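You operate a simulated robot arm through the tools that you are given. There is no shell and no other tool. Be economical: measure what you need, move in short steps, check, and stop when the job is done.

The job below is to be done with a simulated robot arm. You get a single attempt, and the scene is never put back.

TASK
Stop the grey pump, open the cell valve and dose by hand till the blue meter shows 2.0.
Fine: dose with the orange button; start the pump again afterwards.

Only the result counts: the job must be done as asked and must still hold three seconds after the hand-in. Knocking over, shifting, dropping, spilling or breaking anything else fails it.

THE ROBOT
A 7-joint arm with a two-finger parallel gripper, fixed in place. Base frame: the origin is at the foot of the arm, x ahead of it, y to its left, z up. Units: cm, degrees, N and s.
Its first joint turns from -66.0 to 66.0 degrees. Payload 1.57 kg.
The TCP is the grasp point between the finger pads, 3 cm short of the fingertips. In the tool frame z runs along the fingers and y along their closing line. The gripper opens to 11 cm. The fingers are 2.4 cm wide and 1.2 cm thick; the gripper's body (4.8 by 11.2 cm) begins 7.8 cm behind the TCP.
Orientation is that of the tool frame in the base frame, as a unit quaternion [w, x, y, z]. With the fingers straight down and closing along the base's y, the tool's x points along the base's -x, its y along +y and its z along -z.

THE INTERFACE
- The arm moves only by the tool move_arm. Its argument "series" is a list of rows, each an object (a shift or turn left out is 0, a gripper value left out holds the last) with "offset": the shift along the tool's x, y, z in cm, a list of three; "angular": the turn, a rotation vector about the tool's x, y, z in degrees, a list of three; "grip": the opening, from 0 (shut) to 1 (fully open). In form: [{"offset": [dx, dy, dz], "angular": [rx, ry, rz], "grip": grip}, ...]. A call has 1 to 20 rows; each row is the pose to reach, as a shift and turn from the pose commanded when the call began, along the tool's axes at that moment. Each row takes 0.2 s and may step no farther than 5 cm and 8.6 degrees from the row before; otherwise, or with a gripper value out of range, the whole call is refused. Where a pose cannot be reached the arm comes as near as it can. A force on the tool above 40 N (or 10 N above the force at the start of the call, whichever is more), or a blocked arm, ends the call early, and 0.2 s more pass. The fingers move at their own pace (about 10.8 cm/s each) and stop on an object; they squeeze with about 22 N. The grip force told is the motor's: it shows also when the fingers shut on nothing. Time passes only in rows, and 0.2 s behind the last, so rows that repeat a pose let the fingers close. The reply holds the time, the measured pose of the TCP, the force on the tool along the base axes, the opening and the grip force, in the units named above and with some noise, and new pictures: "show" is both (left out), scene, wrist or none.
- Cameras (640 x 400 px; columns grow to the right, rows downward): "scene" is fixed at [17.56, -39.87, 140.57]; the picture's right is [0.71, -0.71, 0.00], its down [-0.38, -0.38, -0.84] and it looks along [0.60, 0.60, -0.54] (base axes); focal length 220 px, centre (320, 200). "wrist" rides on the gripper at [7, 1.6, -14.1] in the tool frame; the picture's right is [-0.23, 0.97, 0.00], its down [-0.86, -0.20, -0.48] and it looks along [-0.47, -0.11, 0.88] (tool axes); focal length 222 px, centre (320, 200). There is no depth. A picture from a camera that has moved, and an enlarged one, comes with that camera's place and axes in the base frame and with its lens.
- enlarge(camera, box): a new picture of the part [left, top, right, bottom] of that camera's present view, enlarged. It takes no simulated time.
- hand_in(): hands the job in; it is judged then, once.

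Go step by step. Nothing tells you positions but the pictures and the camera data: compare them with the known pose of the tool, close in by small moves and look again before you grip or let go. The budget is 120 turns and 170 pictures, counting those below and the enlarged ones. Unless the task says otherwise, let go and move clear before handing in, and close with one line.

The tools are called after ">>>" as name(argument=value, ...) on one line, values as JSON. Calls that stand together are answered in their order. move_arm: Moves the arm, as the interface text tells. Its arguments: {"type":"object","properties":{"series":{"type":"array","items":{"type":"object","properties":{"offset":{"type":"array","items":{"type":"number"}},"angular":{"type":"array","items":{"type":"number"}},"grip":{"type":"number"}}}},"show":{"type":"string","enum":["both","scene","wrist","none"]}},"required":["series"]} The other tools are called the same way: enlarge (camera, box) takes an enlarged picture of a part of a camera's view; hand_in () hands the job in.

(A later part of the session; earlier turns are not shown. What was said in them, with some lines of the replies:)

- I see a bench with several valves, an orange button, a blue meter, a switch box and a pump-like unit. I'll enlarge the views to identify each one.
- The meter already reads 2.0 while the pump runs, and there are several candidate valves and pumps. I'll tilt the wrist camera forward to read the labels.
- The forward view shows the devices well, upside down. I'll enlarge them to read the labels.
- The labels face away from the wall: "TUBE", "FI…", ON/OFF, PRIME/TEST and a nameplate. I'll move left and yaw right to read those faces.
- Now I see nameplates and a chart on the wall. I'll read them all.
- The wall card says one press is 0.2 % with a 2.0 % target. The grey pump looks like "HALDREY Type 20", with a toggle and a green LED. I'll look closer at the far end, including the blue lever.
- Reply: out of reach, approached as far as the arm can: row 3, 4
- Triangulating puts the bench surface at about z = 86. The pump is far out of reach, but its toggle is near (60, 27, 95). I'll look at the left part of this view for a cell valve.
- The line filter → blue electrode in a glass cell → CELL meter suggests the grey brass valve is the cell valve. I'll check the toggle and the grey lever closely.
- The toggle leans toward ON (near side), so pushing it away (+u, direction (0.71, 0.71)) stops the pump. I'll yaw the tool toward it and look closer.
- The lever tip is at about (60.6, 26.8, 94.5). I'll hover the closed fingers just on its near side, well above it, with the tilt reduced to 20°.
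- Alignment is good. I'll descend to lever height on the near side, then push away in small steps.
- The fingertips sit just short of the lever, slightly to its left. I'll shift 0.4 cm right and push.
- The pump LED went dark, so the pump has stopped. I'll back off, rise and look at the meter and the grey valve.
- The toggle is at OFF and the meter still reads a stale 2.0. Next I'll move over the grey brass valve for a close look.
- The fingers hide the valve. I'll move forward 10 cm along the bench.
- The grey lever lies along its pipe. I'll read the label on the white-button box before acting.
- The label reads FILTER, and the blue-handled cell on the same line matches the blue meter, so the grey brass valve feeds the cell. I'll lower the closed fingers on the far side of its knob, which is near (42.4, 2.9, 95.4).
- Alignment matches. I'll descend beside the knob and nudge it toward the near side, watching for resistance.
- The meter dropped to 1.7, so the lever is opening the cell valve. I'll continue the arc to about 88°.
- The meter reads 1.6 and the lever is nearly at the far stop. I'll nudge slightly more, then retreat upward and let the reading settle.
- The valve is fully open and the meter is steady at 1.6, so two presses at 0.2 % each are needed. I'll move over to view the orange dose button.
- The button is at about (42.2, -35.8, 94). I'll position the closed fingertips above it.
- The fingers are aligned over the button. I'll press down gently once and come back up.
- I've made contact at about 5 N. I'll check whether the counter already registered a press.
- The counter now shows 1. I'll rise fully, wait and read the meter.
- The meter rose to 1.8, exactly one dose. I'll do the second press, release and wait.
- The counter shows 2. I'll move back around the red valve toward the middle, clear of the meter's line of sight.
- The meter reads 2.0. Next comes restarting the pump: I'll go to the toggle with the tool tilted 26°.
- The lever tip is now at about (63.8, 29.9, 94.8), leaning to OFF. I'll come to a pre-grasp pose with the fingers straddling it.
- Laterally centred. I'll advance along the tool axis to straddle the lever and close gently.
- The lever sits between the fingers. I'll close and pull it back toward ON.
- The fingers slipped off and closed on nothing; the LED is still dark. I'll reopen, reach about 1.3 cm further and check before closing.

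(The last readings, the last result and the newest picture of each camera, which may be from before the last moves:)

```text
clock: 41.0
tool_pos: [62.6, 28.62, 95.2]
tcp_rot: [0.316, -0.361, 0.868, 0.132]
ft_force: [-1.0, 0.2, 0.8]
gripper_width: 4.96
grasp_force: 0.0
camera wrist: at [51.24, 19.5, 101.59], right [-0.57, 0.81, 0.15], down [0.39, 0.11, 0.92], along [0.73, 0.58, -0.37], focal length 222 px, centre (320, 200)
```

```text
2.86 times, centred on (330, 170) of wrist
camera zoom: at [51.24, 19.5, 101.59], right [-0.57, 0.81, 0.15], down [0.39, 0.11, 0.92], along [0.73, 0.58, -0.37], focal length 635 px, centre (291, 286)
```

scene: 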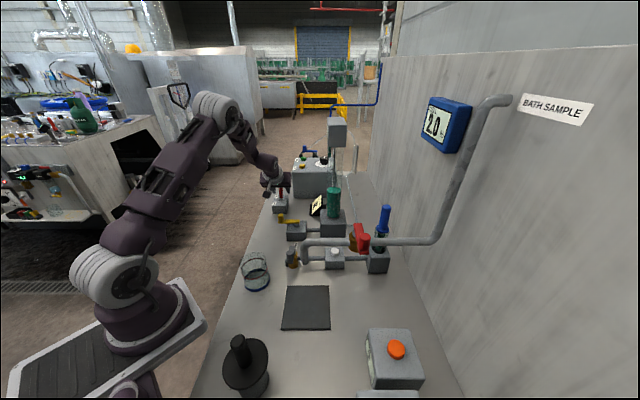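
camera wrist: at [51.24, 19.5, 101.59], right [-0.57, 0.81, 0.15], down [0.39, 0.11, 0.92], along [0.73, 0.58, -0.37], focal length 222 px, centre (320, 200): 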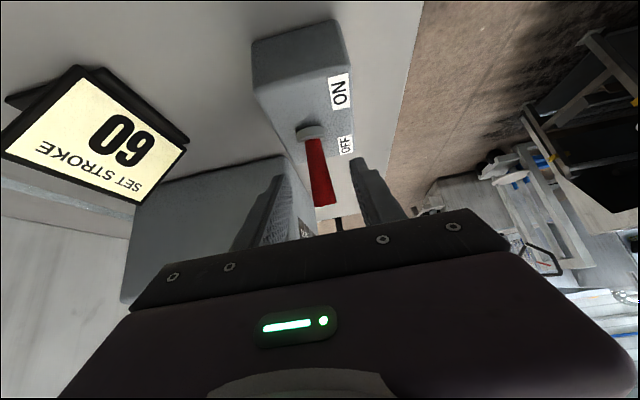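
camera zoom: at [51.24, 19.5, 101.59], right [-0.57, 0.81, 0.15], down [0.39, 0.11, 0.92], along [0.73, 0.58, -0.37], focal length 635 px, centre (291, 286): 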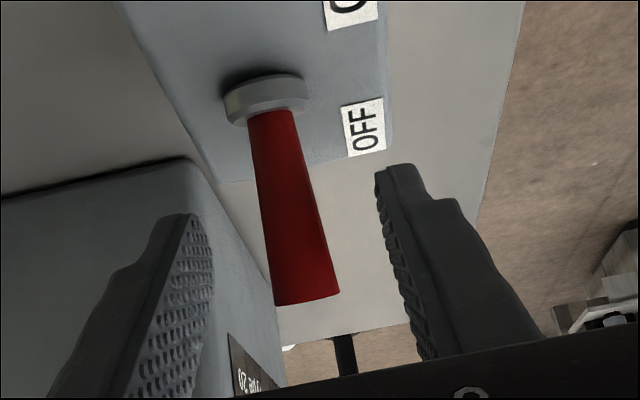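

The lever now crosses the pads fully. I'll close and check the grip width before pulling.

>>> move_arm(series=[{"grip": 0}, {"grip": 0}, {"grip": 0}, {"grip": 0}], show="wrist")

>>> enlarge(camera="wrist", box=[250, 100, 410, 240])

```text
clock: 42.0
tool_pos: [62.48, 28.7, 95.21]
tcp_rot: [0.316, -0.36, 0.868, 0.131]
ft_force: [-8.1, 7.8, 0.0]
gripper_width: 1.42
grasp_force: 30.6
camera wrist: at [51.17, 19.56, 101.6], right [-0.57, 0.81, 0.15], down [0.39, 0.11, 0.92], along [0.73, 0.58, -0.37], focal length 222 px, centre (320, 200)
```

wrist: 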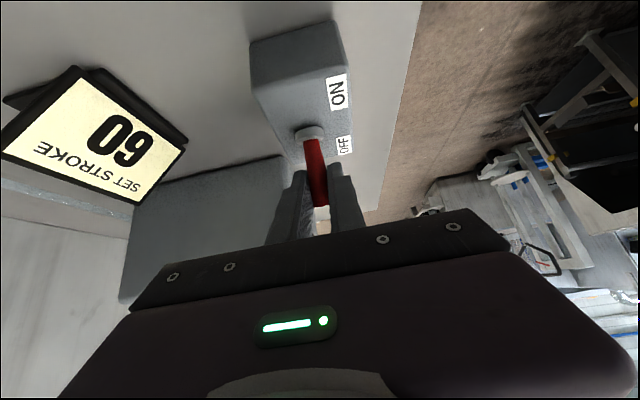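

```text
2.86 times, centred on (330, 170) of wrist
camera zoom: at [51.17, 19.56, 101.6], right [-0.57, 0.81, 0.15], down [0.39, 0.11, 0.92], along [0.73, 0.58, -0.37], focal length 635 px, centre (291, 286)
```

zoom: 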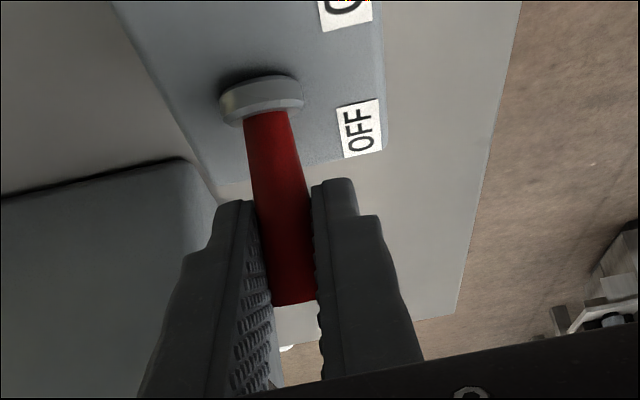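

The lever is gripped at 1.4 cm width. I'll centre slightly and pull slowly along its arc toward ON.

>>> move_arm(series=[{"offset": [0, 0.25, 0]}, {"offset": [0.22, 0.25, -0.4]}, {"offset": [0.45, 0.25, -0.81]}, {"offset": [0.76, 0.25, -1.16]}, {"offset": [1.08, 0.25, -1.5]}, {"offset": [1.47, 0.25, -1.76]}, {"offset": [1.87, 0.25, -2.01]}, {"offset": [2.3, 0.25, -2.17]}, {"offset": [2.75, 0.25, -2.32]}, {"offset": [2.95, 0.25, -2.38]}], show="both")

>>> enlarge(camera="scene", box=[250, 150, 350, 220])

```text
clock: 44.2
tool_pos: [59.96, 26.32, 95.48]
tcp_rot: [0.319, -0.36, 0.867, 0.131]
ft_force: [18.1, -3.5, 21.3]
gripper_width: 1.49
grasp_force: 30.9
camera wrist: at [48.55, 17.05, 101.67], right [-0.57, 0.81, 0.15], down [0.38, 0.1, 0.92], along [0.73, 0.58, -0.37], focal length 222 px, centre (320, 200)
```

scene: 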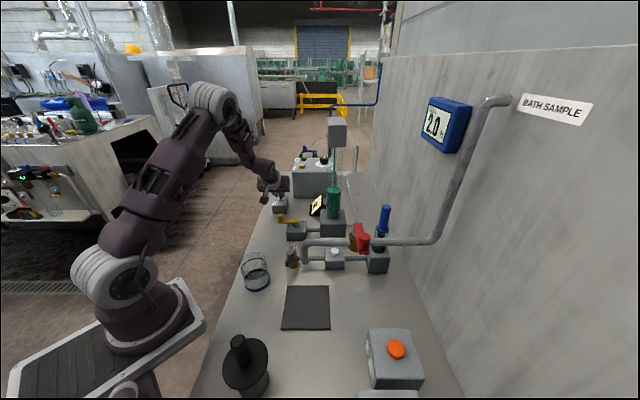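
wrist: 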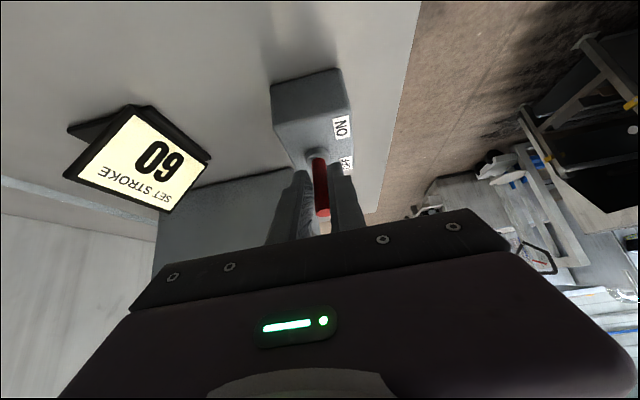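

```text
5.71 times, centred on (300, 185) of scene
camera zoom: at [17.56, -39.9, 140.56], right [0.71, -0.71, 0.0], down [-0.38, -0.38, -0.84], along [0.6, 0.6, -0.54], focal length 1255 px, centre (434, 286)
```

zoom: 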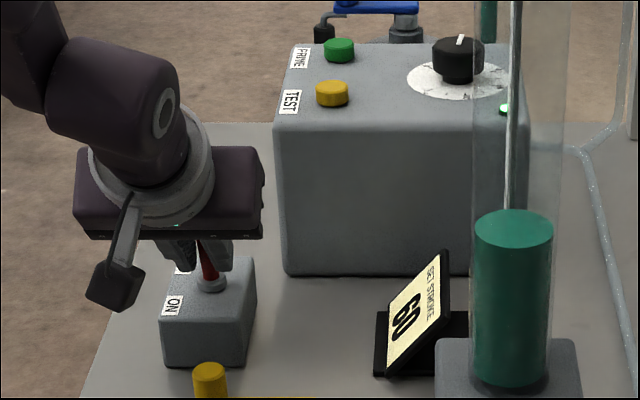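

The pump LED is green again. I'll release and back straight off, then check the toggle stays at ON.

>>> move_arm(series=[{"grip": 0.45}, {"grip": 0.45}, {"grip": 0.45}, {"offset": [0, 0, -3]}, {"offset": [0, 0, -7]}, {"offset": [0, 0, -11.5]}, {"offset": [0, 0, -16]}, {"offset": [0, 0, -20]}, {"offset": [0, 0, -20]}], show="both")

>>> enlarge(camera="scene", box=[250, 150, 350, 220])

>>> enlarge(camera="scene", box=[400, 80, 500, 160])

```text
clock: 46.2
tool_pos: [50.58, 16.98, 110.49]
tcp_rot: [0.315, -0.361, 0.868, 0.131]
ft_force: [-0.5, 0.6, -0.9]
gripper_width: 4.98
grasp_force: 0.0
camera wrist: at [39.26, 7.91, 116.84], right [-0.57, 0.81, 0.15], down [0.39, 0.11, 0.92], along [0.73, 0.58, -0.37], focal length 222 px, centre (320, 200)
```

scene: 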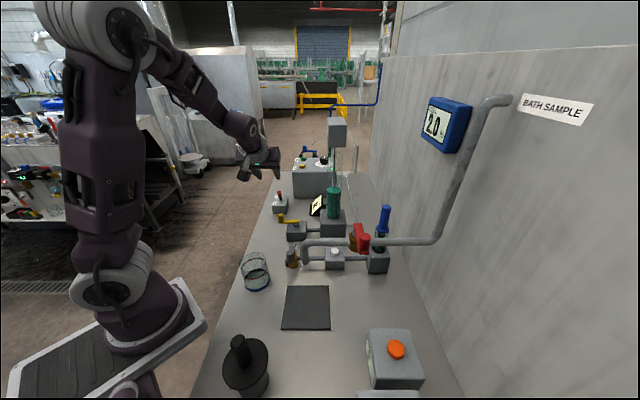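
wrist: 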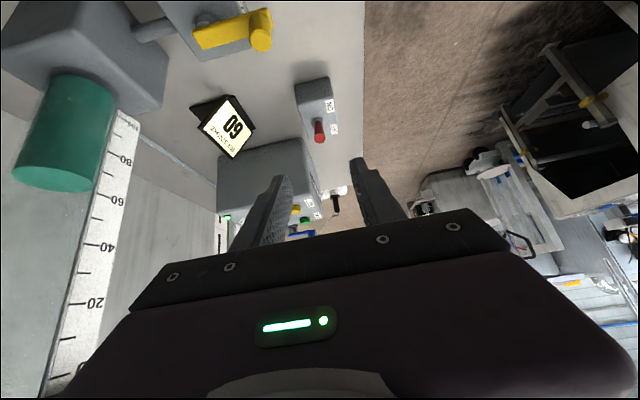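

```text
5.71 times, centred on (300, 185) of scene
camera zoom: at [17.56, -39.87, 140.57], right [0.71, -0.71, 0.0], down [-0.38, -0.38, -0.84], along [0.6, 0.6, -0.54], focal length 1255 px, centre (434, 286)
```

zoom: 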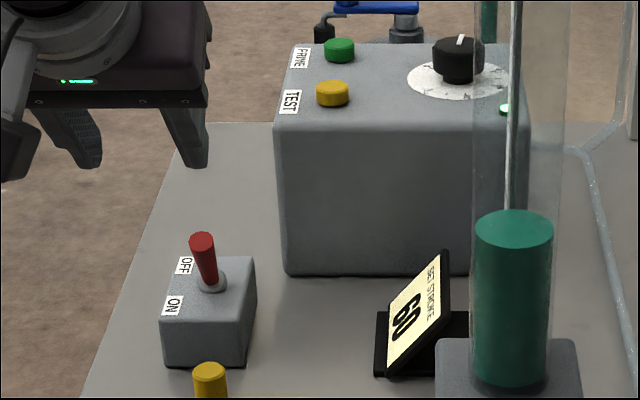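

```text
5.00 times, centred on (450, 120) of scene
camera zoom: at [17.56, -39.87, 140.57], right [0.71, -0.71, 0.0], down [-0.38, -0.38, -0.84], along [0.6, 0.6, -0.54], focal length 1098 px, centre (-330, 600)
```

zoom: 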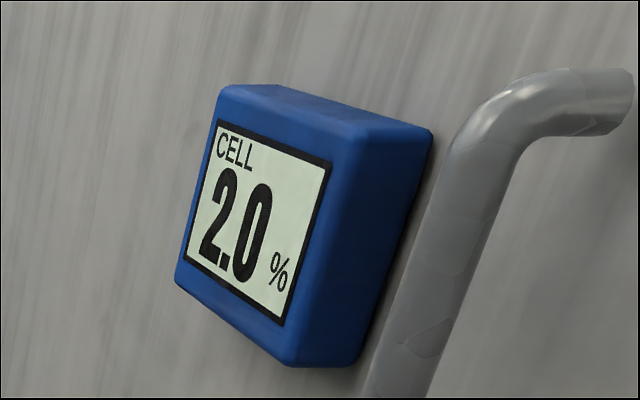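

The pump is on, the LED is green and the meter reads 2.0. I'll rise a little, wait, and confirm the reading holds with the pump running.

>>> move_arm(series=[{"offset": [0, 0, -4]}, {"offset": [0, 0, -8]}, {"offset": [0, 0, -8]}, {"offset": [0, 0, -8]}, {"offset": [0, 0, -8]}, {"offset": [0, 0, -8]}, {"offset": [0, 0, -8]}, {"offset": [0, 0, -8]}, {"offset": [0, 0, -8]}, {"offset": [0, 0, -8]}, {"offset": [0, 0, -8]}, {"offset": [0, 0, -8]}, {"offset": [0, 0, -8]}, {"offset": [0, 0, -8]}, {"offset": [0, 0, -8]}, {"offset": [0, 0, -8]}, {"offset": [0, 0, -8]}], show="none")

>>> enlarge(camera="scene", box=[240, 80, 500, 290])

```text
clock: 49.8
tool_pos: [46.92, 13.41, 116.63]
tcp_rot: [0.316, -0.361, 0.868, 0.131]
ft_force: [0.9, -0.7, 0.0]
gripper_width: 4.94
grasp_force: 0.1
```

```text
1.90 times, centred on (370, 185) of scene
camera zoom: at [17.56, -39.87, 140.57], right [0.71, -0.71, 0.0], down [-0.38, -0.38, -0.84], along [0.6, 0.6, -0.54], focal length 418 px, centre (225, 229)
```

zoom: 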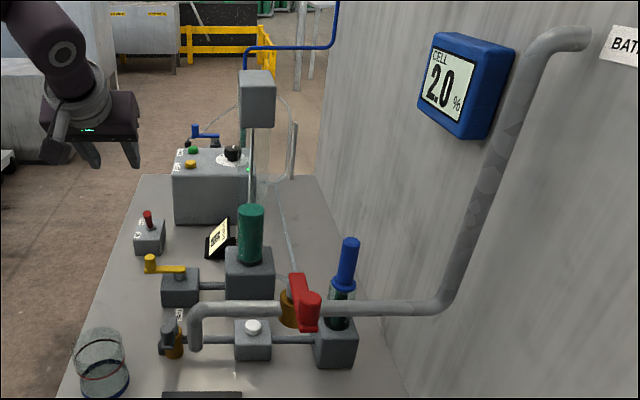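

The meter holds at 2.0, the cell valve is open, the pump is running and the arm is clear. I'm handing in.

>>> hand_in()

```text
The job is handed in.
```

The job is handed in: I stopped the pump, opened the cell valve and dosed with two orange-button presses. The blue meter went from 1.6 to 2.0 and held there for over three seconds after I restarted the pump.
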